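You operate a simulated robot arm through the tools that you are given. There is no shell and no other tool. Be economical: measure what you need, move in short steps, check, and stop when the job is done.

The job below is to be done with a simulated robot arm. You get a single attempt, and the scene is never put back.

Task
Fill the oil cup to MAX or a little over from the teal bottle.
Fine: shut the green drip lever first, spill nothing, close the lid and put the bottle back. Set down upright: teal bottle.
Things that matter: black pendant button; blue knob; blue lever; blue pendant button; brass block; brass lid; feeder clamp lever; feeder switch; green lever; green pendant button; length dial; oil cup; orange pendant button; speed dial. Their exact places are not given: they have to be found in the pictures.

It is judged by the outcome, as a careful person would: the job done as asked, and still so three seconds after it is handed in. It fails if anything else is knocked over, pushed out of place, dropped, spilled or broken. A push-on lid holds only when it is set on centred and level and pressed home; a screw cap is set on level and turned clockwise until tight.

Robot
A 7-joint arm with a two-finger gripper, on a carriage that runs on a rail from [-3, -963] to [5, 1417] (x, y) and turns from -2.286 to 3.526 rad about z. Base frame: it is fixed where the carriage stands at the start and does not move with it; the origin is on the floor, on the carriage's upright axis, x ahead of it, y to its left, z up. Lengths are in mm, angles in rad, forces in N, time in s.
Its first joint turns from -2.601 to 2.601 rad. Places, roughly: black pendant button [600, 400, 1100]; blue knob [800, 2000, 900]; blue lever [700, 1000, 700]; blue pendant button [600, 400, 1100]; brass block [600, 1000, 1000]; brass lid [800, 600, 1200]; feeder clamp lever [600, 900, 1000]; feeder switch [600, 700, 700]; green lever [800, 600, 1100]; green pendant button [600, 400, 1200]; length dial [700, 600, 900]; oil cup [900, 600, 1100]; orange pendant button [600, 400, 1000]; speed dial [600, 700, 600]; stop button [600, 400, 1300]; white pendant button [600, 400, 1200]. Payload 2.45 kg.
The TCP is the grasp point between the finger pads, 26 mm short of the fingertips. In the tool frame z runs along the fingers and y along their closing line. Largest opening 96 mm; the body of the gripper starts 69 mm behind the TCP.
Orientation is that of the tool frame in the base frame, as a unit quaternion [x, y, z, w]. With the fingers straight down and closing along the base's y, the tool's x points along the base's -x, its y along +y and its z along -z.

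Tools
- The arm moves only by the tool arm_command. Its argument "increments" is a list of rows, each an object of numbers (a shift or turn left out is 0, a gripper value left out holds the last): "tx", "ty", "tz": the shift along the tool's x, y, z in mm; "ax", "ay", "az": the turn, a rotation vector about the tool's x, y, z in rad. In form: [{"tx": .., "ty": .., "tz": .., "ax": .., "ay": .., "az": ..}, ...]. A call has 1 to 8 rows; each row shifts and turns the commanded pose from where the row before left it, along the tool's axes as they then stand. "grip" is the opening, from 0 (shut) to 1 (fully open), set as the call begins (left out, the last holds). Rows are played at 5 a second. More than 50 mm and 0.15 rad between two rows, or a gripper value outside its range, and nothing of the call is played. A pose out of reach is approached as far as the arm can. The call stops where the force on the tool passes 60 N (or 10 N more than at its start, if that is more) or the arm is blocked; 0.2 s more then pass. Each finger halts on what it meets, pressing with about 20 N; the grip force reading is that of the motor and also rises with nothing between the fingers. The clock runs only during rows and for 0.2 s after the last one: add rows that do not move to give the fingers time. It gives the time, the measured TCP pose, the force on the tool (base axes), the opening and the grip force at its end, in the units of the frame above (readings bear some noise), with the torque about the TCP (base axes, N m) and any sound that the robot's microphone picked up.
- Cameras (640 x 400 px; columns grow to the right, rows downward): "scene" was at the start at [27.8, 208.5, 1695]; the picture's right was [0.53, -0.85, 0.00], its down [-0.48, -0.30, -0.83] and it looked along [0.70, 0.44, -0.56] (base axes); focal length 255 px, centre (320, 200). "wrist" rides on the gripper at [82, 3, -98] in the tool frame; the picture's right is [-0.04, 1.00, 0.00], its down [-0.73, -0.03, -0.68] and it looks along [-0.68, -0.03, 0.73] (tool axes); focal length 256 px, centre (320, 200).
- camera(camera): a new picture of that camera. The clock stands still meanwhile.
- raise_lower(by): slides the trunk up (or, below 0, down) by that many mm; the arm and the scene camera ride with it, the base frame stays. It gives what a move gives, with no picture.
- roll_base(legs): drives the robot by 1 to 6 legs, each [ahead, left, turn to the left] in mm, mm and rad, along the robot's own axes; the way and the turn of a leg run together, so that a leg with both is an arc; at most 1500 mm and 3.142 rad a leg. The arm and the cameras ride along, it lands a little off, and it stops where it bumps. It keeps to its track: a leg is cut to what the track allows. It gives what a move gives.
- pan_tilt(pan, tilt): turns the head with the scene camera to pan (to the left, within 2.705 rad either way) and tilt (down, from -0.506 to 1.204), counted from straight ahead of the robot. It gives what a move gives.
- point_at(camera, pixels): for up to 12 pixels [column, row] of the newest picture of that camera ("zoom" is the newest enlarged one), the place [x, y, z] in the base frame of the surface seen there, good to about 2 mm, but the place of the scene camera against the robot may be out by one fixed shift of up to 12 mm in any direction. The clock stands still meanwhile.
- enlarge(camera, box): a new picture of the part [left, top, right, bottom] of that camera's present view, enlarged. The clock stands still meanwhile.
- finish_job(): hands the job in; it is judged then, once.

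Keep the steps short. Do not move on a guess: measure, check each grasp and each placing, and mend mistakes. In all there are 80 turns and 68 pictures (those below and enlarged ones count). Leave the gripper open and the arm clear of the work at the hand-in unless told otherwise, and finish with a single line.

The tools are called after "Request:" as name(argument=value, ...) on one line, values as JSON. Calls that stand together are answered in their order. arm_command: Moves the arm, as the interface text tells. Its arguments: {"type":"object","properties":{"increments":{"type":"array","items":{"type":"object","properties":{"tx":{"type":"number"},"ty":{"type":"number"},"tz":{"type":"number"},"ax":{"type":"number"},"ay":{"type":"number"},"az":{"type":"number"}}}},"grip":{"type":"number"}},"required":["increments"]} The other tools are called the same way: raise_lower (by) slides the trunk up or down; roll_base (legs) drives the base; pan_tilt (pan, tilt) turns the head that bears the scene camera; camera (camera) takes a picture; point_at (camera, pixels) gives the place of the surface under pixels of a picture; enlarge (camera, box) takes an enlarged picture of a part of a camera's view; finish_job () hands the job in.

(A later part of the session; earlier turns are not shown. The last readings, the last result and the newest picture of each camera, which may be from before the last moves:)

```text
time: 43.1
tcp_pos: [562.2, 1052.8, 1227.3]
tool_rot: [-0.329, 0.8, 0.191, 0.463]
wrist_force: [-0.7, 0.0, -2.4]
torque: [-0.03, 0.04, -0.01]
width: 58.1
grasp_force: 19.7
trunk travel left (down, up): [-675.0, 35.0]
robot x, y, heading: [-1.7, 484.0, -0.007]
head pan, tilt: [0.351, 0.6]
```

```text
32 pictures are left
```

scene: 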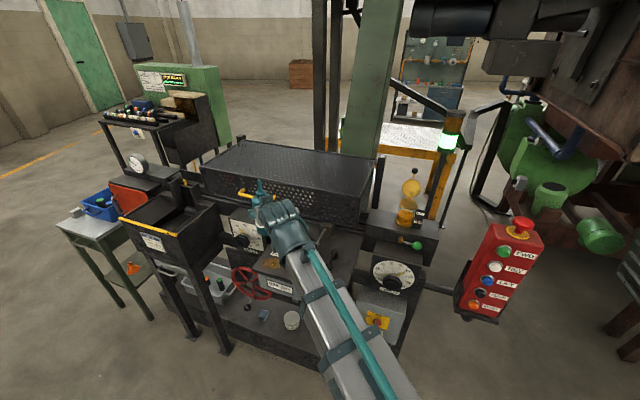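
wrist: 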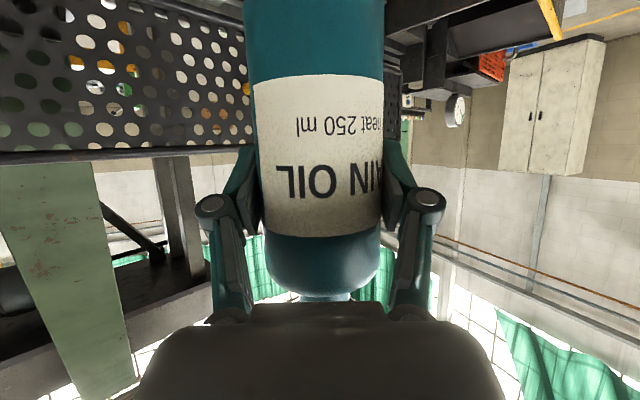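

Request:
point_at(camera="scene", pixels=[[374, 160], [362, 186], [362, 228], [300, 205], [208, 170], [260, 185], [408, 200], [416, 170], [405, 222], [380, 185]])

Request:
enlarge(camera="scene", box=[360, 160, 450, 250])

```text
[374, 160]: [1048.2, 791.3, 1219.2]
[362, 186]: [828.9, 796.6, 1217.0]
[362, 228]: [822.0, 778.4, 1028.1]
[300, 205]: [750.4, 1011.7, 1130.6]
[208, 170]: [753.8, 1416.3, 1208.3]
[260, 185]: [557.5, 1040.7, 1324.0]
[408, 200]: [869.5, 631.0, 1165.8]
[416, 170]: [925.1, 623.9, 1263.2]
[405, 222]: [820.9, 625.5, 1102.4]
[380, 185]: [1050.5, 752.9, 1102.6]
```

```text
4.44 times, centred on (405, 205) of scene
```

zoom: 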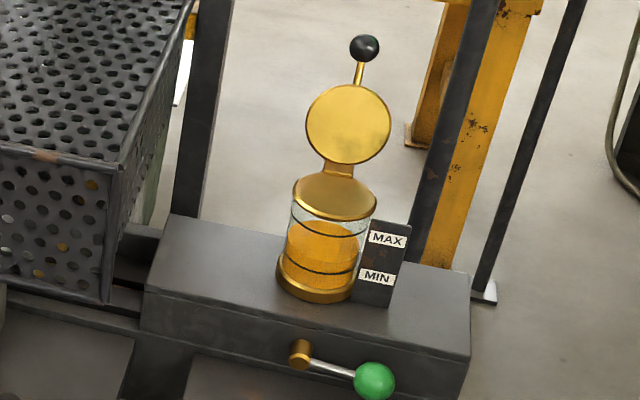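

Guard corner is near (829, 810) and reaches z about 1217; the path clears it. I carry the bottle upright to just left-front of the cup at TCP about (766, 718, 1250).

Request:
arm_command(increments=[{"tx": 3.2, "ty": -47.6, "tz": -11.25}, {"tx": 3.2, "ty": -47.6, "tz": -11.25}, {"tx": 3.2, "ty": -47.6, "tz": -11.25}, {"tx": 3.2, "ty": -47.6, "tz": -11.25}, {"tx": 3.2, "ty": -47.6, "tz": -11.25}, {"tx": 3.2, "ty": -47.6, "tz": -11.25}, {"tx": 3.2, "ty": -47.6, "tz": -11.25}, {"tx": 3.2, "ty": -47.6, "tz": -11.25}])

Request:
camera(camera="scene")

```text
time: 44.9
tcp_pos: [768.9, 716.7, 1248.5]
tool_rot: [-0.33, 0.8, 0.191, 0.463]
wrist_force: [-0.1, -0.2, -2.1]
torque: [0.01, 0.0, 0.0]
width: 58.1
grasp_force: 19.7
trunk travel left (down, up): [-675.0, 35.0]
robot x, y, heading: [2.5, 483.5, -0.008]
head pan, tilt: [0.351, 0.6]
```

```text
30 pictures are left
```

scene: 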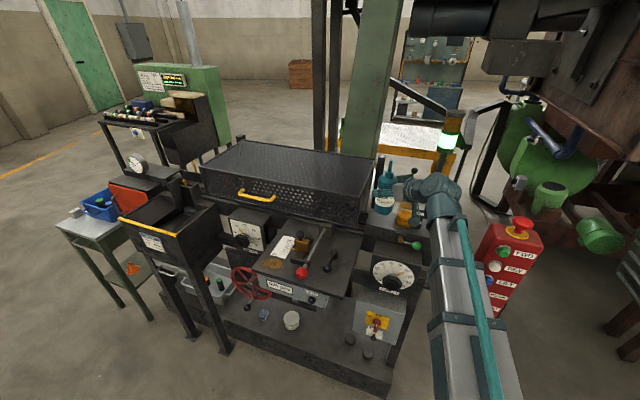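

Now tilt a first 0.45 rad about the horizontal forward axis and check direction.

Request:
arm_command(increments=[{"ax": -0.075, "az": 0.13}, {"ax": -0.075, "az": 0.13}, {"ax": -0.075, "az": 0.13}])

Request:
enlarge(camera="scene", box=[350, 140, 470, 260])

```text
time: 45.7
tcp_pos: [765.9, 717.6, 1248.6]
tool_rot: [-0.217, 0.822, 0.366, 0.378]
wrist_force: [1.0, -0.6, -2.6]
torque: [-0.03, 0.0, 0.02]
width: 57.9
grasp_force: 19.8
trunk travel left (down, up): [-675.0, 35.0]
robot x, y, heading: [0.5, 482.8, -0.007]
head pan, tilt: [0.351, 0.6]
```

```text
3.33 times, centred on (410, 200) of scene
```

zoom: 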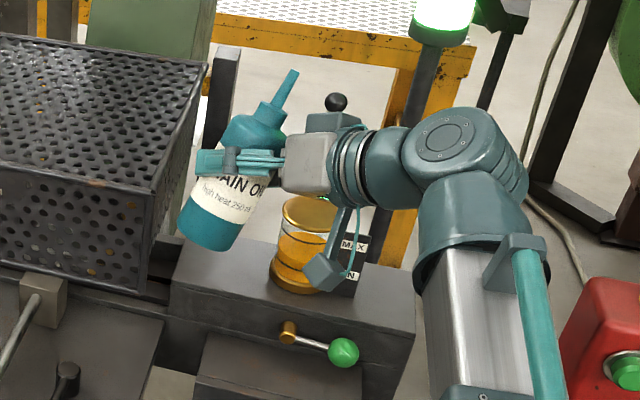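

Direction is right. The red pendant is near the wrist as it swings right/down, so I measure it before tilting further.

Request:
point_at(camera="scene", pixels=[[497, 230], [520, 225], [543, 245], [490, 285], [505, 295], [485, 250], [475, 285], [455, 225]])

```text
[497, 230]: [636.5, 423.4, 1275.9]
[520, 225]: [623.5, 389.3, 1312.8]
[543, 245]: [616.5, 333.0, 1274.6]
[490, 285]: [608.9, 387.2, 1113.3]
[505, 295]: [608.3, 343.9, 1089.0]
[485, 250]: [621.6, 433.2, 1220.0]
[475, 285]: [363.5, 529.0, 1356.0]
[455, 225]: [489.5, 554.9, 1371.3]
```

Request:
point_at(camera="scene", pixels=[[357, 196], [355, 198], [355, 225], [350, 205], [330, 195], [360, 190], [340, 189], [365, 180]])

```text
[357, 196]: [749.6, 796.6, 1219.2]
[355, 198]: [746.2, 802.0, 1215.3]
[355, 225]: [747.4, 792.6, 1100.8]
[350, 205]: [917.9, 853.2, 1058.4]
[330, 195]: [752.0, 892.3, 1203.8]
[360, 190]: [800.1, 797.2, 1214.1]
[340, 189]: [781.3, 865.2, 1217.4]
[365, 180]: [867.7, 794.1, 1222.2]
```

The guard's front corner is at about (748, 810) and the wrist would swing toward the pendant. Pouring from the -y side of the cup with the tool square to x keeps clear of both. I untilt and turn the tool to face +x.

Request:
arm_command(increments=[{"ax": 0.075, "az": -0.13}, {"ax": 0.075, "az": -0.13}, {"ax": 0.075, "az": -0.13}, {"ax": 0.1134, "az": 0.0655}, {"ax": 0.1134, "az": 0.0655}, {"ax": 0.1134, "az": 0.0655}, {"ax": 0.1134, "az": 0.0655}, {"ax": 0.1134, "az": 0.0655}])

Request:
arm_command(increments=[{"ax": 0.1134, "az": 0.0655}, {"tx": -17.3, "tz": -10}, {}])

Request:
camera(camera="wrist")

```text
time: 47.5
tcp_pos: [766.5, 718.7, 1248.5]
tool_rot: [-0.054, 0.863, 0.033, 0.501]
wrist_force: [0.1, 0.0, -2.0]
torque: [0.0, -0.01, -0.01]
width: 58.2
grasp_force: 20.5
trunk travel left (down, up): [-675.0, 35.0]
robot x, y, heading: [1.3, 479.4, 0.003]
head pan, tilt: [0.351, 0.6]
```

```text
time: 48.3
tcp_pos: [767.0, 717.5, 1269.1]
tool_rot: [0.002, 0.866, 0.001, 0.501]
wrist_force: [0.2, -0.2, -2.6]
torque: [-0.01, 0.03, -0.01]
width: 58.1
grasp_force: 19.8
trunk travel left (down, up): [-675.0, 35.0]
robot x, y, heading: [-0.3, 481.5, -0.006]
head pan, tilt: [0.351, 0.6]
```

```text
28 pictures are left
```

wrist: 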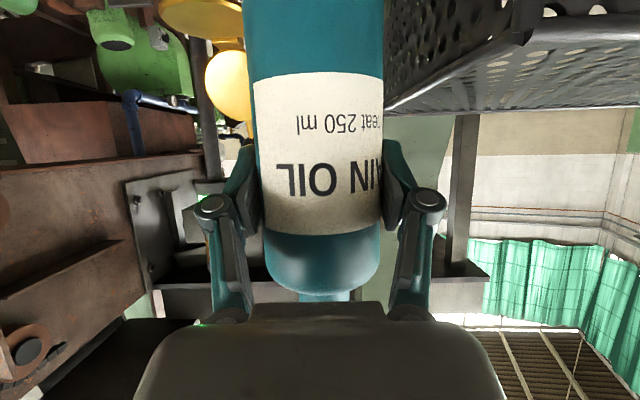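

I check what lies on the -y side before moving there.

Request:
point_at(camera="scene", pixels=[[440, 140], [470, 160], [500, 150], [545, 140], [525, 170], [490, 60], [460, 20], [600, 100], [550, 200]])

Request:
arm_command(increments=[{"ty": -43}, {"ty": -43}, {"ty": -43}, {"ty": -43}, {}])

Request:
camera(camera="wrist")

```text
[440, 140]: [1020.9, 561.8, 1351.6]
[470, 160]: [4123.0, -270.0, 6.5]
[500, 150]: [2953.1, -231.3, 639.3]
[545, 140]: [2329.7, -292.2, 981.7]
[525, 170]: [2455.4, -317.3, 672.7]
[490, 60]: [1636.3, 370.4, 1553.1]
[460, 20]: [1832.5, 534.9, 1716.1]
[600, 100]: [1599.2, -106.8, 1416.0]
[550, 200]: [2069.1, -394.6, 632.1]
```

```text
time: 49.5
tcp_pos: [766.4, 543.9, 1268.5]
tool_rot: [0.003, 0.865, 0.0, 0.501]
wrist_force: [-0.2, 0.1, -2.6]
torque: [0.01, -0.01, 0.0]
width: 58.4
grasp_force: 20.1
trunk travel left (down, up): [-675.0, 35.0]
robot x, y, heading: [3.8, 480.6, -0.002]
head pan, tilt: [0.351, 0.6]
```

```text
27 pictures are left
```

wrist: 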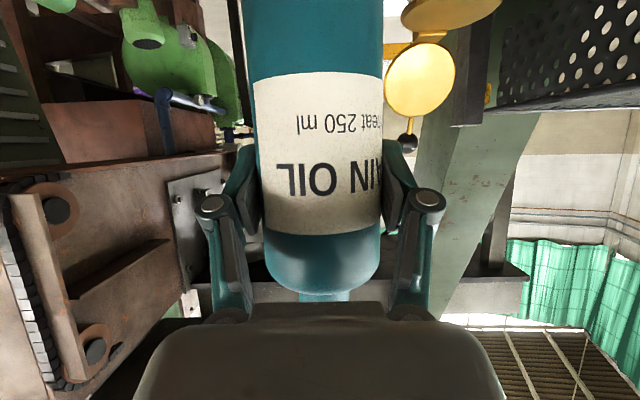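

Clear space there (nearest thing is the lamp pole at x about 1020). Move +x 73 beside the cup, then begin tilting toward +y.

Request:
arm_command(increments=[{"tx": -18.2, "tz": 31.6}, {"tx": -18.2, "tz": 31.6}, {}, {"ax": 0.075, "az": -0.13}, {"ax": 0.075, "az": -0.13}, {"ax": 0.075, "az": -0.13}, {"ax": 0.075, "az": -0.13}, {}])

Request:
camera(camera="scene")

Request:
camera(camera="wrist")

```text
time: 51.3
tcp_pos: [839.2, 546.5, 1268.2]
tool_rot: [-0.145, 0.827, -0.257, 0.479]
wrist_force: [0.8, 0.5, -3.2]
torque: [0.05, 0.02, 0.01]
width: 58.1
grasp_force: 19.9
trunk travel left (down, up): [-675.0, 35.0]
robot x, y, heading: [1.9, 476.4, -0.001]
head pan, tilt: [0.351, 0.6]
```

```text
26 pictures are left
```

scene: 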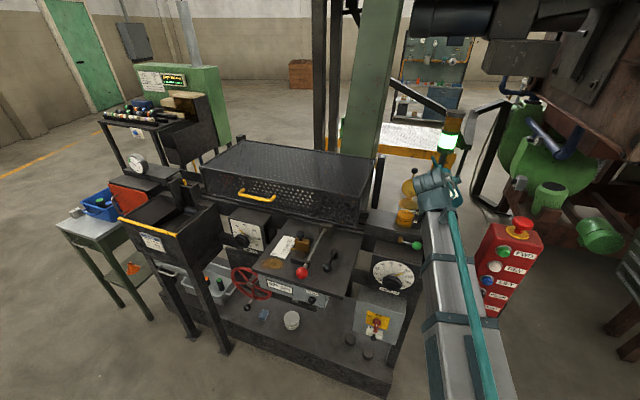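

```text
25 pictures are left
```

wrist: 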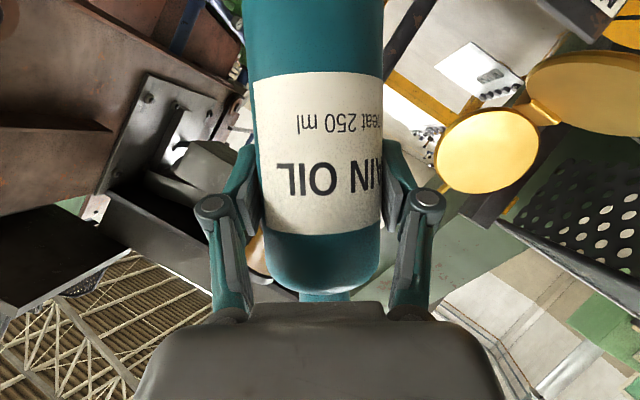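

The scene camera sees the cup. I tilt on to about 69° and lower so the tip is above the cup, keeping the body above the MIN/MAX strip.

Request:
arm_command(increments=[{"ax": 0.075, "az": -0.13}, {"ax": 0.075, "az": -0.13}, {"ax": 0.075, "az": -0.13}, {"ax": 0.075, "az": -0.13}, {"tx": 12.6, "ty": 26.5, "tz": 7.3}, {"tx": 12.6, "ty": 26.5, "tz": 7.3}, {}])

Request:
enlarge(camera="scene", box=[380, 160, 460, 240])

Request:
camera(camera="wrist")

```text
time: 52.9
tcp_pos: [837.2, 535.8, 1209.5]
tool_rot: [-0.28, 0.716, -0.488, 0.413]
wrist_force: [-0.4, -0.6, -2.3]
torque: [0.02, 0.03, -0.03]
width: 58.1
grasp_force: 19.9
trunk travel left (down, up): [-675.0, 35.0]
robot x, y, heading: [2.5, 482.4, -0.01]
head pan, tilt: [0.351, 0.6]
```

```text
5.00 times, centred on (420, 200) of scene
```

zoom: 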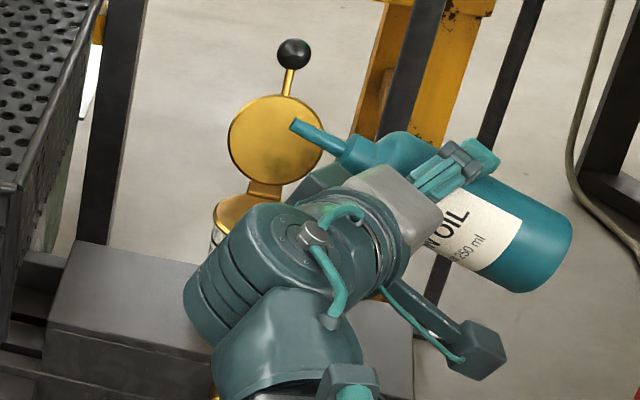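

```text
23 pictures are left
```

wrist: 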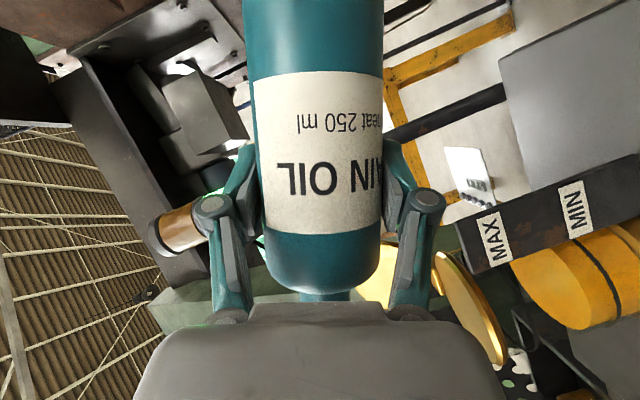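

The wrist hides the cup in the scene view, but the wrist camera sees the cup and its marks at right. I measure the nozzle tip and cup mouth in the zoom.

Request:
point_at(camera="zoom", pixels=[[295, 126], [300, 128], [340, 150], [293, 52], [240, 208], [220, 215], [275, 140], [264, 190]])

Request:
enlarge(camera="wrist", box=[400, 150, 640, 400])

```text
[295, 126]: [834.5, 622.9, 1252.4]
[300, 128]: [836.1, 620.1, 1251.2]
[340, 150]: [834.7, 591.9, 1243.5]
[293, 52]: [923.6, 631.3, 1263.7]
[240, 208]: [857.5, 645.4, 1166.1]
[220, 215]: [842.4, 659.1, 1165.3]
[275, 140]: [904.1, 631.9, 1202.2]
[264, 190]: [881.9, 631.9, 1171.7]
```

```text
1.60 times, centred on (520, 275) of wrist
```

zoom: 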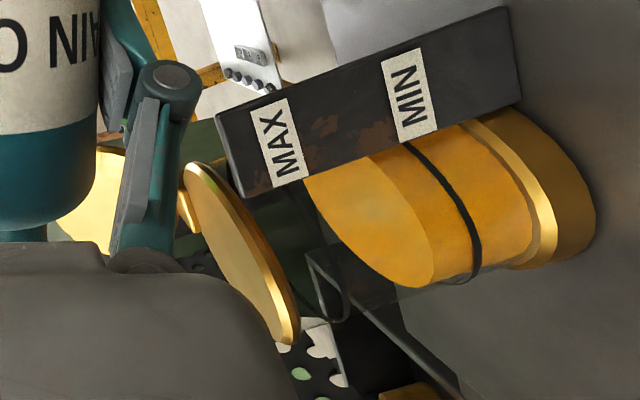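

The tip is about (837, 633, 1247), over the cup mouth (centre 843, 641). I tilt a step to 77° and watch.

Request:
arm_command(increments=[{"tx": -0.9, "ty": 4.7, "tz": 5.2, "ax": 0.075, "az": -0.13}, {}, {}])

Request:
enlarge(camera="wrist", box=[400, 150, 640, 400])

```text
time: 53.7
tcp_pos: [845.1, 538.0, 1203.2]
tool_rot: [-0.311, 0.677, -0.542, 0.39]
wrist_force: [0.3, 0.6, -2.3]
torque: [0.01, 0.02, -0.03]
width: 58.3
grasp_force: 20.2
trunk travel left (down, up): [-675.0, 35.0]
robot x, y, heading: [1.5, 484.9, -0.009]
head pan, tilt: [0.351, 0.6]
```

```text
1.60 times, centred on (520, 275) of wrist
```

zoom: 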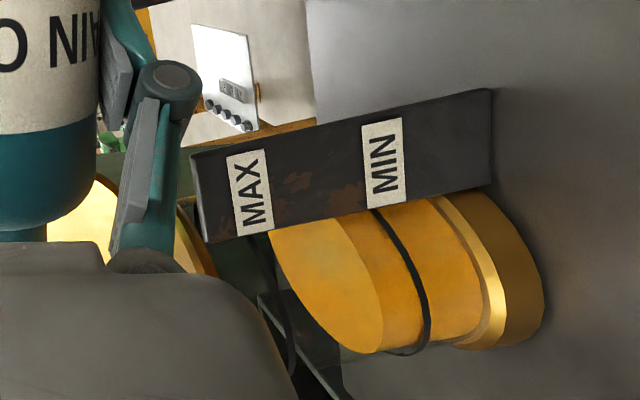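

No flow yet. Next step to 86°.

Request:
arm_command(increments=[{"tx": 2.5, "ty": 2.5, "tz": 1.5, "ax": 0.075, "az": -0.13}, {}, {}, {}])

Request:
enlarge(camera="wrist", box=[400, 150, 640, 400])

```text
time: 54.7
tcp_pos: [843.5, 534.9, 1199.3]
tool_rot: [-0.339, 0.635, -0.59, 0.366]
wrist_force: [1.0, -1.2, -2.5]
torque: [0.02, -0.01, -0.03]
width: 58.1
grasp_force: 19.9
trunk travel left (down, up): [-675.0, 35.0]
robot x, y, heading: [-2.1, 481.1, -0.0]
head pan, tilt: [0.351, 0.6]
```

```text
1.60 times, centred on (520, 275) of wrist
```

zoom: 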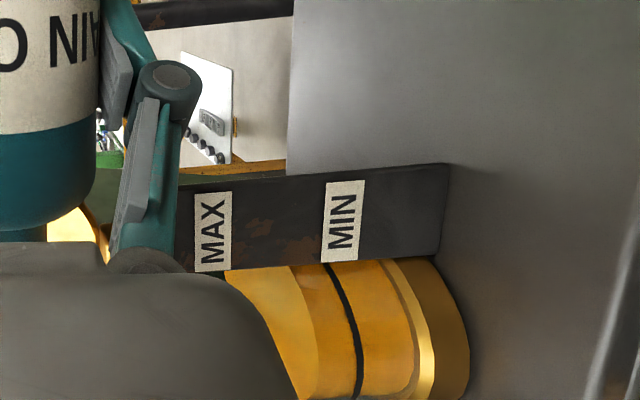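

No clear change. On to 95°.

Request:
arm_command(increments=[{"ax": 0.075, "az": -0.13}, {}, {}, {}])

Request:
enlarge(camera="wrist", box=[400, 150, 640, 400])

```text
time: 55.7
tcp_pos: [843.7, 534.7, 1200.2]
tool_rot: [0.366, -0.589, 0.637, -0.338]
wrist_force: [0.6, 0.2, -1.9]
torque: [0.04, 0.02, -0.03]
width: 58.1
grasp_force: 19.3
trunk travel left (down, up): [-675.0, 35.0]
robot x, y, heading: [0.7, 478.2, -0.004]
head pan, tilt: [0.351, 0.6]
```

```text
1.60 times, centred on (520, 275) of wrist
```

zoom: 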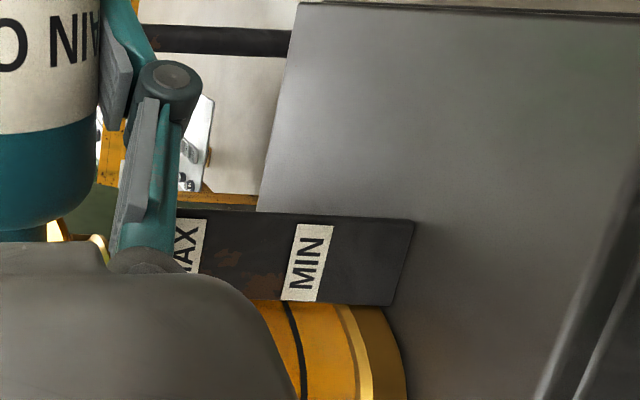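

The view gets hidden at this tilt, so I pour in short bursts: tilt to 103° for about 0.6 s, return to 77° and look.

Request:
arm_command(increments=[{"tx": -0.9, "ty": -12.2, "tz": -0.5, "ax": 0.075, "az": -0.13}, {}, {}, {"ax": -0.075, "az": 0.13}, {"ax": -0.075, "az": 0.13}, {"ax": -0.075, "az": 0.13}, {}])

Request:
enlarge(camera="wrist", box=[400, 150, 640, 400])

```text
time: 57.3
tcp_pos: [842.6, 537.7, 1211.8]
tool_rot: [-0.31, 0.677, -0.54, 0.391]
wrist_force: [0.8, 1.3, -1.8]
torque: [0.03, 0.02, -0.02]
width: 58.2
grasp_force: 20.3
trunk travel left (down, up): [-675.0, 35.0]
robot x, y, heading: [0.9, 482.0, -0.005]
head pan, tilt: [0.351, 0.6]
```

```text
1.60 times, centred on (520, 275) of wrist
```

zoom: 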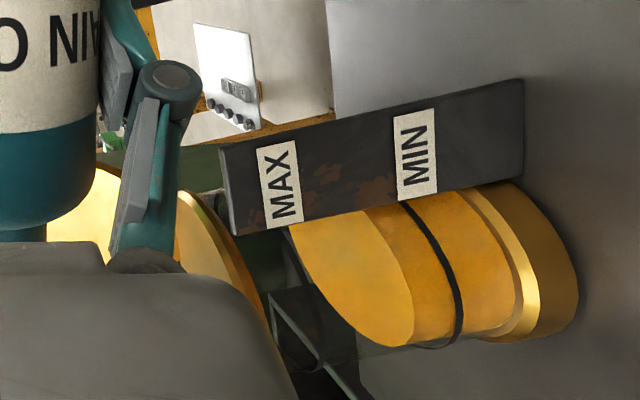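

No noticeable flow. Same burst but to 120°.

Request:
arm_command(increments=[{"tx": -15.2, "ty": -27.9, "tz": -8.8, "ax": 0.075, "az": -0.13}, {"ax": 0.075, "az": -0.13}, {"ax": 0.075, "az": -0.13}, {"ax": 0.075, "az": -0.13}, {"ax": 0.075, "az": -0.13}, {}, {"ax": -0.075, "az": 0.13}, {"ax": -0.075, "az": 0.13}])

Request:
arm_command(increments=[{"ax": -0.075, "az": 0.13}, {"ax": -0.075, "az": 0.13}, {"ax": -0.075, "az": 0.13}, {}])

Request:
enlarge(camera="wrist", box=[400, 150, 640, 400])

```text
time: 59.1
tcp_pos: [844.1, 548.9, 1243.2]
tool_rot: [0.389, -0.541, 0.678, -0.311]
wrist_force: [1.1, -0.5, -1.8]
torque: [0.05, -0.02, -0.04]
width: 58.2
grasp_force: 19.8
trunk travel left (down, up): [-675.0, 35.0]
robot x, y, heading: [-2.4, 484.9, -0.001]
head pan, tilt: [0.351, 0.6]
```

```text
time: 60.1
tcp_pos: [843.5, 547.9, 1243.5]
tool_rot: [-0.31, 0.677, -0.541, 0.391]
wrist_force: [0.1, 0.0, -3.0]
torque: [0.07, 0.02, -0.01]
width: 58.3
grasp_force: 20.0
trunk travel left (down, up): [-675.0, 35.0]
robot x, y, heading: [-0.4, 483.1, -0.004]
head pan, tilt: [0.351, 0.6]
```

```text
1.60 times, centred on (520, 275) of wrist
```

zoom: 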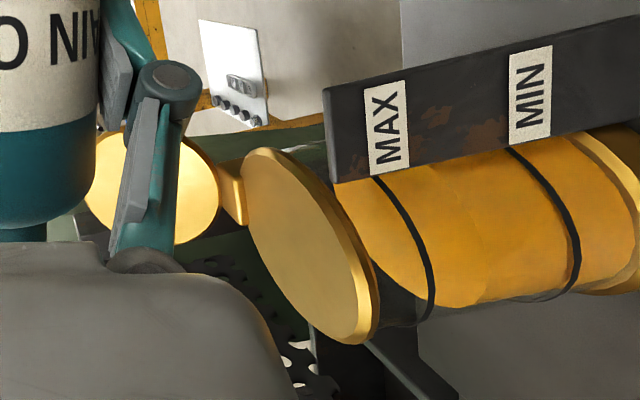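

The level rose to about 65% of the way from MIN to MAX. Another burst like that with one extra hold.

Request:
arm_command(increments=[{"ax": 0.075, "az": -0.13}, {"ax": 0.075, "az": -0.13}, {"ax": 0.075, "az": -0.13}, {"ax": 0.075, "az": -0.13}, {"ax": 0.075, "az": -0.13}, {}, {}, {"ax": -0.075, "az": 0.13}])

Request:
arm_command(increments=[{"ax": -0.075, "az": 0.13}, {"ax": -0.075, "az": 0.13}, {"ax": -0.075, "az": 0.13}, {"ax": -0.075, "az": 0.13}, {}])

Request:
enlarge(camera="wrist", box=[400, 150, 640, 400])

```text
time: 61.9
tcp_pos: [843.0, 548.6, 1243.1]
tool_rot: [0.412, -0.487, 0.717, -0.28]
wrist_force: [0.5, -0.7, -3.4]
torque: [0.02, 0.0, -0.04]
width: 58.0
grasp_force: 20.3
trunk travel left (down, up): [-675.0, 35.0]
robot x, y, heading: [1.5, 487.1, -0.006]
head pan, tilt: [0.351, 0.6]
```

```text
time: 63.1
tcp_pos: [843.7, 548.3, 1244.1]
tool_rot: [-0.311, 0.677, -0.54, 0.391]
wrist_force: [0.5, -0.1, -2.7]
torque: [0.0, -0.03, 0.02]
width: 57.8
grasp_force: 20.0
trunk travel left (down, up): [-675.0, 35.0]
robot x, y, heading: [1.8, 480.9, -0.008]
head pan, tilt: [0.351, 0.6]
```

```text
1.60 times, centred on (520, 275) of wrist
```

zoom: 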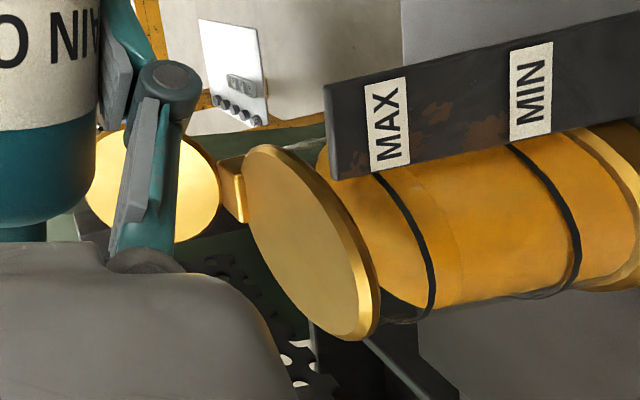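

I look closer at the level.

Request:
enlarge(camera="wrist", box=[510, 230, 630, 360])

```text
3.08 times, centred on (570, 295) of wrist
```

zoom: 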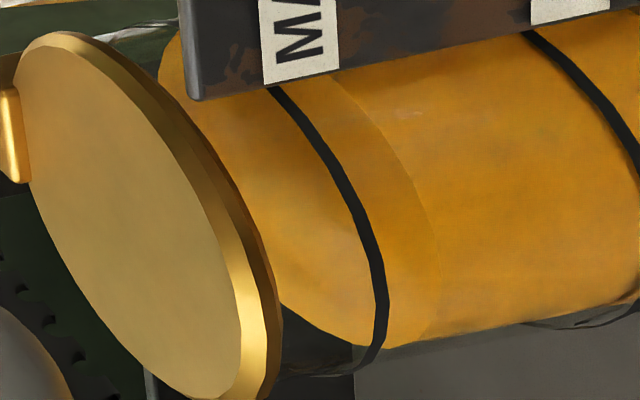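

The level is about 15–20% of the span short of MAX. One more similar burst, slightly longer.

Request:
arm_command(increments=[{"ax": 0.075, "az": -0.13}, {"ax": 0.075, "az": -0.13}, {"ax": 0.075, "az": -0.13}, {"ax": 0.075, "az": -0.13}, {"ax": 0.075, "az": -0.13}, {}, {}])

Request:
arm_command(increments=[{"ax": -0.075, "az": 0.13}, {"ax": -0.075, "az": 0.13}, {"ax": -0.075, "az": 0.13}, {"ax": -0.075, "az": 0.13}, {"ax": -0.075, "az": 0.13}, {}])

Request:
enlarge(camera="wrist", box=[510, 230, 630, 360])

```text
time: 64.7
tcp_pos: [843.9, 549.7, 1243.9]
tool_rot: [0.433, -0.431, 0.752, -0.248]
wrist_force: [-0.9, -0.3, -2.4]
torque: [0.04, -0.03, 0.0]
width: 57.8
grasp_force: 19.8
trunk travel left (down, up): [-675.0, 35.0]
robot x, y, heading: [2.4, 481.9, -0.004]
head pan, tilt: [0.351, 0.6]
```

```text
time: 66.1
tcp_pos: [843.2, 548.0, 1242.1]
tool_rot: [-0.309, 0.678, -0.541, 0.391]
wrist_force: [1.0, 0.1, -2.6]
torque: [0.08, 0.06, -0.01]
width: 58.4
grasp_force: 19.9
trunk travel left (down, up): [-675.0, 35.0]
robot x, y, heading: [0.6, 484.7, -0.006]
head pan, tilt: [0.351, 0.6]
```

```text
3.08 times, centred on (570, 295) of wrist
```

zoom: 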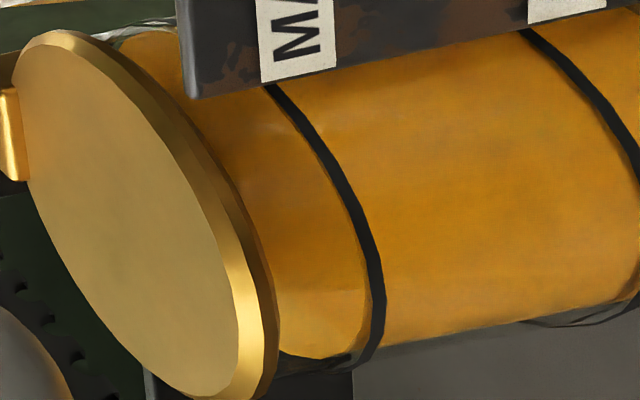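

The surface now seems at or just over the MAX ring. I untilt the bottle to check properly from a better view.

Request:
arm_command(increments=[{"ax": -0.075, "az": 0.13}, {"ax": -0.075, "az": 0.13}, {"ax": -0.075, "az": 0.13}, {"ax": -0.075, "az": 0.13}, {"ax": -0.075, "az": 0.13}, {"ax": -0.075, "az": 0.13}, {"ax": -0.075, "az": 0.13}, {"ax": -0.075, "az": 0.13}])

Request:
arm_command(increments=[{"ax": -0.075, "az": 0.13}, {"tx": -15, "tz": -8.7}, {}])

Request:
enlarge(camera="scene", box=[380, 180, 440, 240])

```text
time: 67.9
tcp_pos: [844.1, 549.0, 1242.3]
tool_rot: [-0.035, 0.863, -0.063, 0.5]
wrist_force: [0.5, -0.2, -3.0]
torque: [-0.01, 0.02, 0.02]
width: 58.3
grasp_force: 20.0
trunk travel left (down, up): [-675.0, 35.0]
robot x, y, heading: [3.8, 480.3, -0.004]
head pan, tilt: [0.351, 0.6]
```

```text
time: 68.7
tcp_pos: [842.8, 550.0, 1259.0]
tool_rot: [0.003, 0.866, 0.0, 0.501]
wrist_force: [0.6, 0.1, -2.8]
torque: [0.03, 0.0, -0.03]
width: 58.2
grasp_force: 20.2
trunk travel left (down, up): [-675.0, 35.0]
robot x, y, heading: [3.8, 482.5, -0.006]
head pan, tilt: [0.351, 0.6]
```

```text
6.67 times, centred on (410, 210) of scene
```

zoom: 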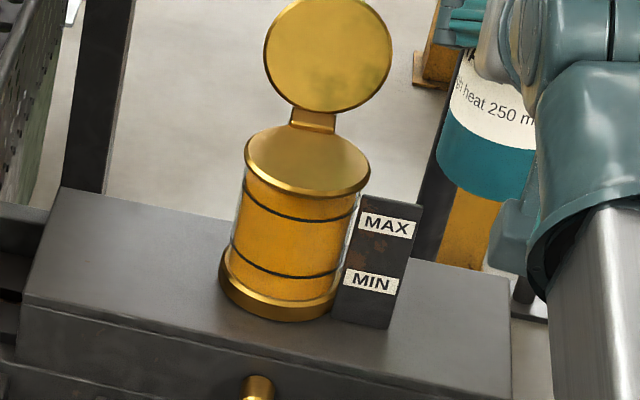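

Request:
enlarge(camera="scene", box=[400, 196, 420, 216])

```text
16.00 times, centred on (410, 206) of scene
```

zoom: 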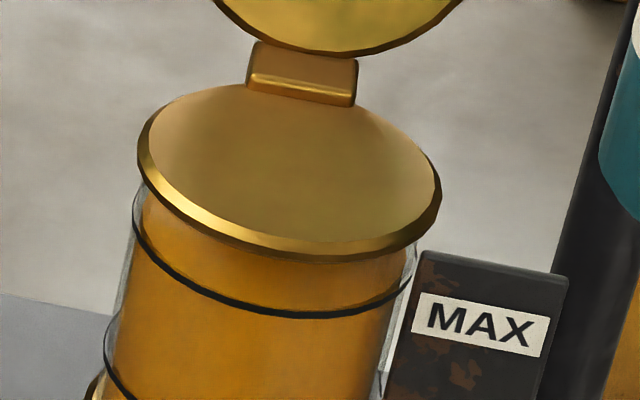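

No surface edge shows below the MAX ring, so the oil is at or slightly over MAX. I carry the bottle back by the same path: back off, then +y.

Request:
arm_command(increments=[{"tx": 18.2, "tz": -31.6}, {"tx": 18.2, "tz": -31.6}, {"ty": 42}, {"ty": 42}, {"ty": 42}, {"ty": 42}, {}])

Request:
arm_command(increments=[{"ax": -0.1134, "az": -0.0655}, {"ax": -0.1134, "az": -0.0655}, {"ax": -0.1134, "az": -0.0655}, {"ax": -0.1134, "az": -0.0655}, {"ax": -0.1134, "az": -0.0655}, {"ax": -0.1134, "az": -0.0655}, {}])

```text
time: 70.3
tcp_pos: [771.1, 717.7, 1261.9]
tool_rot: [0.003, 0.866, 0.0, 0.5]
wrist_force: [-0.7, -0.1, -2.3]
torque: [-0.03, 0.02, 0.02]
width: 58.2
grasp_force: 20.5
trunk travel left (down, up): [-675.0, 35.0]
robot x, y, heading: [1.4, 480.6, -0.003]
head pan, tilt: [0.351, 0.6]
```

```text
time: 71.9
tcp_pos: [769.3, 716.5, 1260.2]
tool_rot: [-0.331, 0.8, 0.192, 0.463]
wrist_force: [-1.0, 0.2, -2.7]
torque: [0.0, 0.02, -0.03]
width: 58.3
grasp_force: 20.3
trunk travel left (down, up): [-675.0, 35.0]
robot x, y, heading: [-1.7, 485.1, -0.004]
head pan, tilt: [0.351, 0.6]
```

Request:
arm_command(increments=[{"tx": -1.9, "ty": 48, "tz": 11.6}, {"tx": -1.9, "ty": 48, "tz": 11.6}, {"tx": -1.9, "ty": 48, "tz": 11.6}, {"tx": -1.9, "ty": 48, "tz": 11.6}, {"tx": -1.9, "ty": 48, "tz": 11.6}, {"tx": -1.9, "ty": 48, "tz": 11.6}, {"tx": -1.9, "ty": 48, "tz": 11.6}, {"tx": -1.9, "ty": 48, "tz": 11.6}])

Request:
arm_command(increments=[{"tx": 28, "tz": 16}, {"tx": 28, "tz": 16}, {"tx": 28, "tz": 16}, {"tx": 17.3, "tz": 10}, {}])

Request:
enlarge(camera="scene", box=[220, 180, 340, 300])

```text
time: 73.7
tcp_pos: [561.3, 1051.2, 1230.2]
tool_rot: [-0.329, 0.8, 0.191, 0.464]
wrist_force: [-0.4, -0.2, -1.4]
torque: [-0.06, 0.0, 0.03]
width: 58.0
grasp_force: 19.8
trunk travel left (down, up): [-675.0, 35.0]
robot x, y, heading: [-0.8, 483.2, -0.009]
head pan, tilt: [0.351, 0.6]
```

```text
time: 74.9
tcp_pos: [563.1, 1053.4, 1112.2]
tool_rot: [-0.33, 0.8, 0.192, 0.464]
wrist_force: [-0.1, -0.4, -2.6]
torque: [-0.01, -0.02, 0.0]
width: 57.8
grasp_force: 20.1
trunk travel left (down, up): [-675.0, 35.0]
robot x, y, heading: [2.8, 482.2, -0.0]
head pan, tilt: [0.351, 0.6]
```

```text
3.33 times, centred on (280, 240) of scene
```

zoom: 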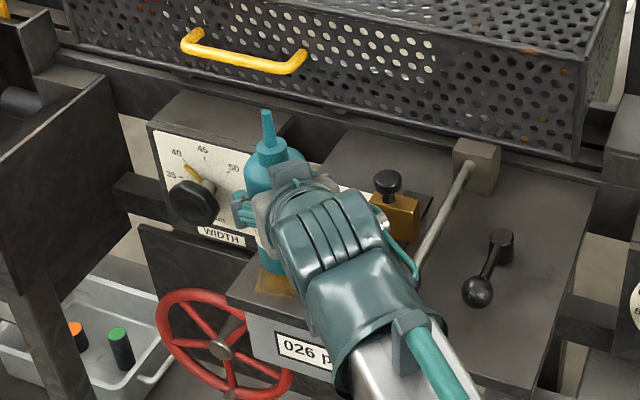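

Lower the last 24 mm gently and read the force.

Request:
arm_command(increments=[{"tx": 8.6, "tz": 3.5}, {"tx": 8.6, "tz": 3.6}, {"tx": 3, "tz": 1.2}, {"tx": 1.7, "tz": 1}, {}])

```text
time: 76.1
tcp_pos: [560.5, 1048.6, 1090.1]
tool_rot: [-0.33, 0.799, 0.193, 0.465]
wrist_force: [-0.4, -0.3, 15.1]
torque: [0.11, -0.11, 0.02]
width: 58.0
grasp_force: 20.3
trunk travel left (down, up): [-675.0, 35.0]
robot x, y, heading: [1.1, 482.7, -0.003]
head pan, tilt: [0.351, 0.6]
```

The base is on the table (15 N). I ease up 1 mm and open.

Request:
arm_command(increments=[{"tx": -0.9, "tz": -0.5}, {}])

Request:
arm_command(increments=[{}, {}, {}, {}], grip=1)

Request:
arm_command(increments=[{"tz": -35}, {"tz": -35}, {"tz": -35}, {"tz": -35}, {"tx": -30, "tz": -17}, {"tx": -30, "tz": -17}, {"tx": -30, "tz": -17}, {"tx": -30, "tz": -17}])

Request:
camera(camera="scene")

```text
time: 76.7
tcp_pos: [559.5, 1047.4, 1088.7]
tool_rot: [-0.329, 0.8, 0.191, 0.463]
wrist_force: [1.1, -1.2, 9.7]
torque: [0.13, -0.35, -0.02]
width: 57.8
grasp_force: 20.4
trunk travel left (down, up): [-675.0, 35.0]
robot x, y, heading: [-0.3, 482.4, -0.009]
head pan, tilt: [0.351, 0.6]
```

```text
time: 77.7
tcp_pos: [560.5, 1049.7, 1089.3]
tool_rot: [-0.329, 0.799, 0.192, 0.464]
wrist_force: [-0.1, -0.1, 0.1]
torque: [0.01, 0.0, 0.0]
width: 96.2
grasp_force: 0.1
trunk travel left (down, up): [-675.0, 35.0]
robot x, y, heading: [0.9, 483.9, -0.006]
head pan, tilt: [0.351, 0.6]
```

```text
time: 79.5
tcp_pos: [475.6, 967.0, 1296.1]
tool_rot: [-0.329, 0.8, 0.191, 0.464]
wrist_force: [-0.4, -0.1, 0.0]
torque: [-0.01, -0.04, 0.01]
width: 96.1
grasp_force: 0.0
out of reach, approached as far as the arm can: row 4
trunk travel left (down, up): [-675.0, 35.0]
robot x, y, heading: [3.3, 478.2, -0.003]
head pan, tilt: [0.351, 0.6]
```

```text
10 pictures are left
```

scene: 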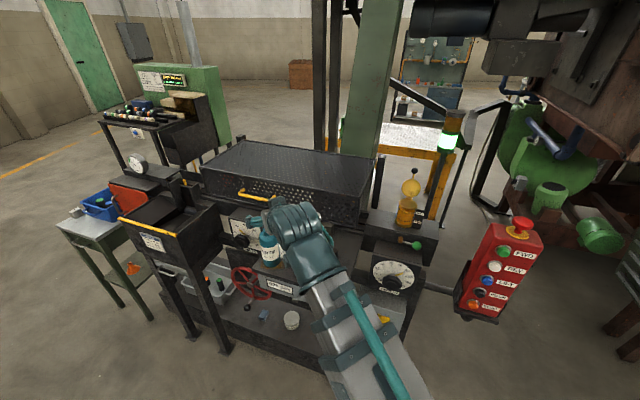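

The bottle stands back in its place. Now to close the lid: swing the arm back toward the cup at this height.

Request:
arm_command(increments=[{"ty": -49, "ax": 0.068, "az": 0.0393}, {"ty": -49, "ax": 0.068, "az": 0.0393}, {"ty": -49, "ax": 0.068, "az": 0.0393}, {"ty": -49, "ax": 0.068, "az": 0.0393}, {"ty": -49, "ax": 0.068, "az": 0.0393}, {"ty": -49, "ax": 0.068, "az": 0.0393}, {"ty": -49, "ax": 0.068, "az": 0.0393}, {"ty": -49, "ax": 0.068, "az": 0.0393}], grip=0.5)

Request:
arm_command(increments=[{"ax": 0.067, "az": 0.0385}, {"ax": 0.067, "az": 0.0385}, {"ay": 0.131}, {"ay": 0.131}, {"ay": 0.131}, {"ay": 0.131}, {}])

Request:
camera(camera="wrist")

```text
time: 81.3
tcp_pos: [665.0, 626.0, 1295.6]
tool_rot: [-0.065, 0.863, 0.04, 0.5]
wrist_force: [-0.3, -0.6, -0.4]
torque: [0.03, -0.02, -0.02]
width: 47.7
grasp_force: 0.1
trunk travel left (down, up): [-675.0, 35.0]
robot x, y, heading: [2.3, 482.9, -0.003]
head pan, tilt: [0.351, 0.6]
```

```text
time: 82.9
tcp_pos: [664.2, 630.4, 1297.7]
tool_rot: [0.0, 0.966, 0.002, 0.259]
wrist_force: [0.7, 0.7, 0.0]
torque: [-0.02, -0.02, 0.01]
width: 48.1
grasp_force: 0.0
trunk travel left (down, up): [-675.0, 35.0]
robot x, y, heading: [2.5, 482.1, -0.001]
head pan, tilt: [0.351, 0.6]
```

```text
9 pictures are left
```

wrist: 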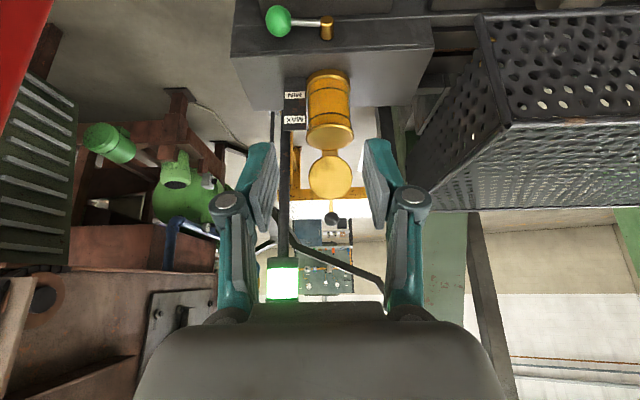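

Measure the knob (332,218) and check the oil level in the cup from this view.

Request:
point_at(camera="wrist", pixels=[[332, 218], [332, 215], [330, 172], [330, 190], [330, 155], [330, 135]])

Request:
enlarge(camera="wrist", box=[280, 60, 380, 240])

```text
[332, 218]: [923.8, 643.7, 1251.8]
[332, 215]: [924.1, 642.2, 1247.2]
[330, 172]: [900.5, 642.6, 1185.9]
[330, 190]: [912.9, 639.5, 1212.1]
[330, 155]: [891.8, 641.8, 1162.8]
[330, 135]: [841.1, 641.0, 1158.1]
```

```text
2.22 times, centred on (330, 150) of wrist
```

zoom: 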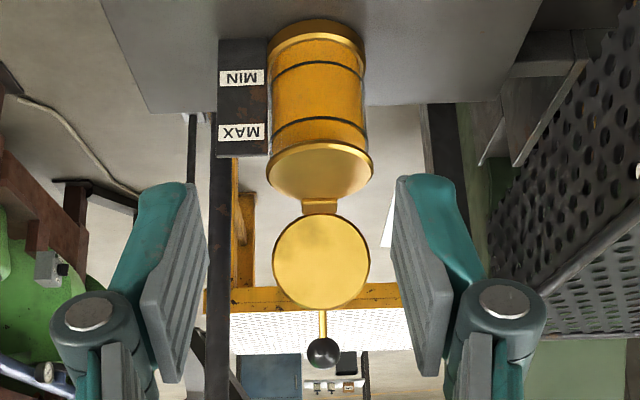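

Knob centre is about (933, 643, 1249), lid leaning at about 118°. I move in to straddle the knob.

Request:
arm_command(increments=[{"tx": -34.8, "ty": 2.1, "tz": 28.2}, {"tx": -34.8, "ty": 2.1, "tz": 28.2}, {"tx": -34.8, "ty": 2.1, "tz": 28.2}, {"tx": -34.8, "ty": 2.1, "tz": 28.2}, {"tx": -34.8, "ty": 2.1, "tz": 28.2}, {"tx": -34.5, "ty": 2.1, "tz": 28}, {}])

Request:
camera(camera="wrist")

```text
time: 84.5
tcp_pos: [930.5, 643.4, 1255.1]
tool_rot: [0.001, 0.966, 0.002, 0.26]
wrist_force: [0.3, 0.2, 0.1]
torque: [-0.02, 0.0, -0.04]
width: 48.1
grasp_force: 0.1
trunk travel left (down, up): [-675.0, 35.0]
robot x, y, heading: [5.9, 481.4, 0.002]
head pan, tilt: [0.351, 0.6]
```

```text
7 pictures are left
```

wrist: 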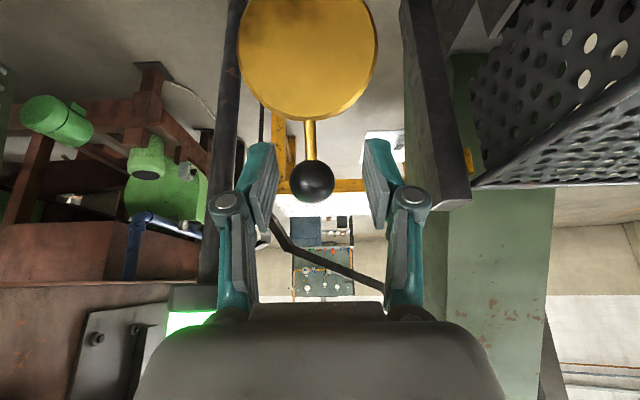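

The knob is between the pads. I close, then swing along the arc to past vertical.

Request:
arm_command(increments=[{}, {}, {}, {"tx": 10.3, "tz": -11.8}, {"tx": 10.3, "tz": -11.9}, {"tx": 13.5, "tz": -8.1}, {"tx": 13.5, "tz": -8.2}, {}], grip=0)

Request:
arm_command(increments=[{"tx": 15.3, "tz": -3.5}, {"tx": 15.4, "tz": -3.6}, {"tx": 15.6, "tz": 1.3}, {"tx": 15.7, "tz": 1.4}, {}])

Request:
camera(camera="wrist")

```text
time: 86.3
tcp_pos: [870.1, 639.6, 1265.0]
tool_rot: [0.002, 0.966, 0.0, 0.259]
wrist_force: [10.2, -16.9, -2.6]
torque: [-0.04, -1.04, -0.21]
width: 22.2
grasp_force: 44.9
trunk travel left (down, up): [-675.0, 35.0]
robot x, y, heading: [1.2, 486.2, -0.005]
head pan, tilt: [0.351, 0.6]
```

```text
time: 87.5
tcp_pos: [811.7, 644.8, 1238.6]
tool_rot: [0.0, 0.966, 0.002, 0.26]
wrist_force: [0.2, 0.4, -0.3]
torque: [0.03, 0.0, -0.02]
width: 0.0
grasp_force: 28.8
trunk travel left (down, up): [-675.0, 35.0]
robot x, y, heading: [-0.4, 482.7, -0.004]
head pan, tilt: [0.351, 0.6]
```

```text
6 pictures are left
```

wrist: 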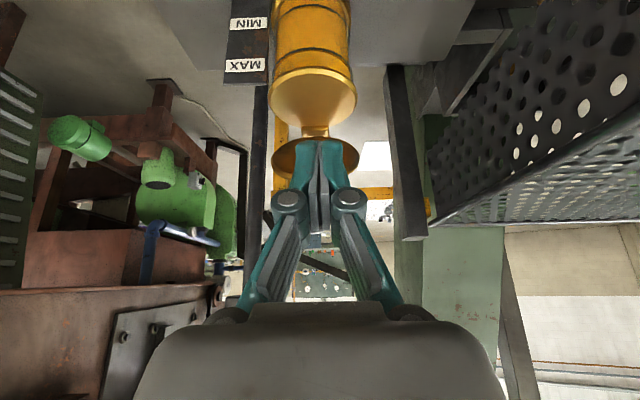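

The knob slipped out of the pads. I check where the lid is now.

Request:
point_at(camera="wrist", pixels=[[285, 152], [350, 152], [280, 165], [352, 165], [315, 136], [315, 100], [283, 145], [290, 172]])

Request:
enlarge(camera="scene", box=[370, 140, 470, 240])

```text
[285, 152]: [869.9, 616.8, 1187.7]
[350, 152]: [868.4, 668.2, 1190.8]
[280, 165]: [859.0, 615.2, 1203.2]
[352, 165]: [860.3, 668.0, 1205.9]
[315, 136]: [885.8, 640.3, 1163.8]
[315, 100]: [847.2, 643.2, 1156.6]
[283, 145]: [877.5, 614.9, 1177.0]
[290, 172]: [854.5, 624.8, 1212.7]
```

```text
4.00 times, centred on (420, 190) of scene
```

zoom: 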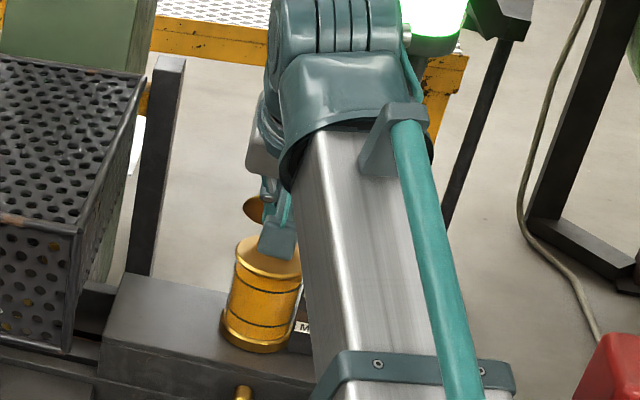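

The lid rests on the fingers' front face at about 58°. I let it down by lowering the fingers along the arc.

Request:
arm_command(increments=[{"tx": 17, "tz": 3.8, "ay": -0.131}, {"tx": 17.4, "tz": 1.6, "ay": -0.131}, {"tx": 17.6, "tz": 7.6, "ay": -0.131}, {"tx": 18.5, "tz": 5.3, "ay": -0.131}, {"tx": 14, "tz": 4.7}, {"tx": 14.1, "tz": 4.7}, {"tx": 10}, {}])

Request:
arm_command(increments=[{"tx": 6, "tz": -30}, {"tz": -30}, {"tx": -20, "tz": -10}, {"tx": -20, "tz": -10, "ay": 0.131}, {"tx": -20, "tz": -10, "ay": 0.131}, {}])

Request:
camera(camera="wrist")

```text
time: 89.3
tcp_pos: [762.5, 641.5, 1139.3]
tool_rot: [0.001, 0.865, 0.001, 0.501]
wrist_force: [0.2, 0.0, -0.2]
torque: [0.03, 0.01, 0.0]
width: 0.1
grasp_force: 28.5
trunk travel left (down, up): [-675.0, 35.0]
robot x, y, heading: [3.5, 482.6, -0.003]
head pan, tilt: [0.351, 0.6]
```

```text
time: 90.7
tcp_pos: [714.0, 640.9, 1234.0]
tool_rot: [0.001, 0.924, 0.001, 0.383]
wrist_force: [-0.1, 1.1, -0.2]
torque: [-0.03, -0.01, 0.0]
width: 0.0
grasp_force: 28.2
trunk travel left (down, up): [-675.0, 35.0]
robot x, y, heading: [1.4, 484.9, -0.001]
head pan, tilt: [0.351, 0.6]
```

```text
4 pictures are left
```

wrist: 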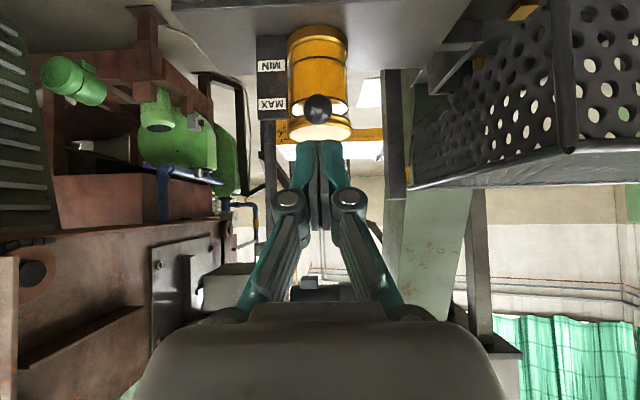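

The lid is down. I zoom on the cup for both the lid and the oil level.

Request:
enlarge(camera="wrist", box=[260, 20, 380, 150])

Request:
point_at(camera="wrist", pixels=[[318, 108], [300, 128], [335, 128], [318, 132]])

```text
3.08 times, centred on (320, 85) of wrist
```

zoom: 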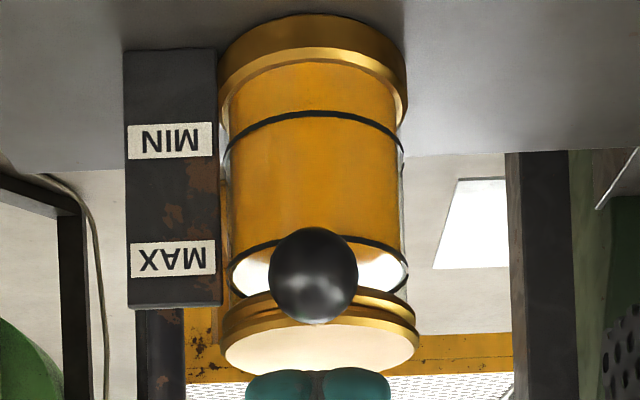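

```text
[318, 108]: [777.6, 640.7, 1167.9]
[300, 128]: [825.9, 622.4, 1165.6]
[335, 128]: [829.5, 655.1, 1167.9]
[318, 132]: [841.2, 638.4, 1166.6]
```

Lid closed and level (z 1166 throughout). I take one tight zoom at the MAX ring to be sure of the level.

Request:
enlarge(camera="wrist", box=[288, 90, 352, 122])

```text
10.00 times, centred on (320, 106) of wrist
```

zoom: 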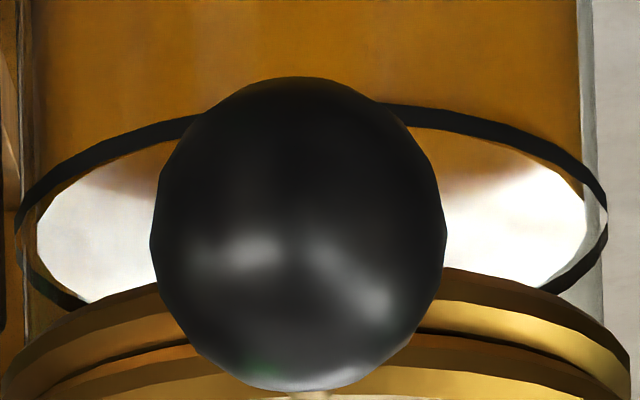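

I use the depth reading: oil surface versus ring height.

Request:
point_at(camera="zoom", pixels=[[100, 230], [520, 220], [90, 260], [540, 250], [110, 180], [480, 180], [450, 150], [440, 114], [120, 142], [480, 124], [500, 60], [120, 165]])

```text
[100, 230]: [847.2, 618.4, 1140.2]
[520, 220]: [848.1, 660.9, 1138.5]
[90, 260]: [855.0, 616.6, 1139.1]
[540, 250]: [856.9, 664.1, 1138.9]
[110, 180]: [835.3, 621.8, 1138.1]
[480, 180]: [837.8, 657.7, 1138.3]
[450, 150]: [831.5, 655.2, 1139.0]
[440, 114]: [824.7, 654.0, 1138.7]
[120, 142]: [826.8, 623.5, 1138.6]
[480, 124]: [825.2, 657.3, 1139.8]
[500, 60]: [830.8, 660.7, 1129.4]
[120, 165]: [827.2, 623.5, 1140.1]
```

Surface about 1138.9 and ring about 1139.0, so very close. I average more points for each.

Request:
point_at(camera="zoom", pixels=[[70, 230], [85, 210], [100, 200], [120, 220], [130, 240], [110, 270], [470, 200], [490, 210], [510, 240], [530, 200], [550, 230], [560, 210]])

Request:
point_at(camera="zoom", pixels=[[60, 168], [80, 158], [100, 150], [140, 135], [160, 129], [180, 124], [420, 111], [460, 119], [500, 130], [520, 138], [540, 148], [560, 158]])

```text
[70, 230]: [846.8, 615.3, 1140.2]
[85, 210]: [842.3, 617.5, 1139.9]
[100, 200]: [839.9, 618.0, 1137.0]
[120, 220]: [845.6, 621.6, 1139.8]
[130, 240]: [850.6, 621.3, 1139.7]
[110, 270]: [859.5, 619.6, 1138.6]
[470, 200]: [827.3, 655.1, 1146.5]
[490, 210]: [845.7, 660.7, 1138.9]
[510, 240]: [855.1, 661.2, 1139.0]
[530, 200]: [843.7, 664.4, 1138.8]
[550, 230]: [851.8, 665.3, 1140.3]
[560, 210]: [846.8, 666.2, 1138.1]
```

```text
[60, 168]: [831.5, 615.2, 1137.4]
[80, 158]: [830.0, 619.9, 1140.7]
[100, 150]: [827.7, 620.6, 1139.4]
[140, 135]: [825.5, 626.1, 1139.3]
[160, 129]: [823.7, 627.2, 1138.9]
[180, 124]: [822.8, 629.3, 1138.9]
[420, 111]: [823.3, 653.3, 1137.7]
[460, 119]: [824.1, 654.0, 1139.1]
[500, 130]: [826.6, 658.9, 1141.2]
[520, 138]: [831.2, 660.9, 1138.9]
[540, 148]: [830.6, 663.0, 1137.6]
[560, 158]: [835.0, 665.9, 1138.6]
```

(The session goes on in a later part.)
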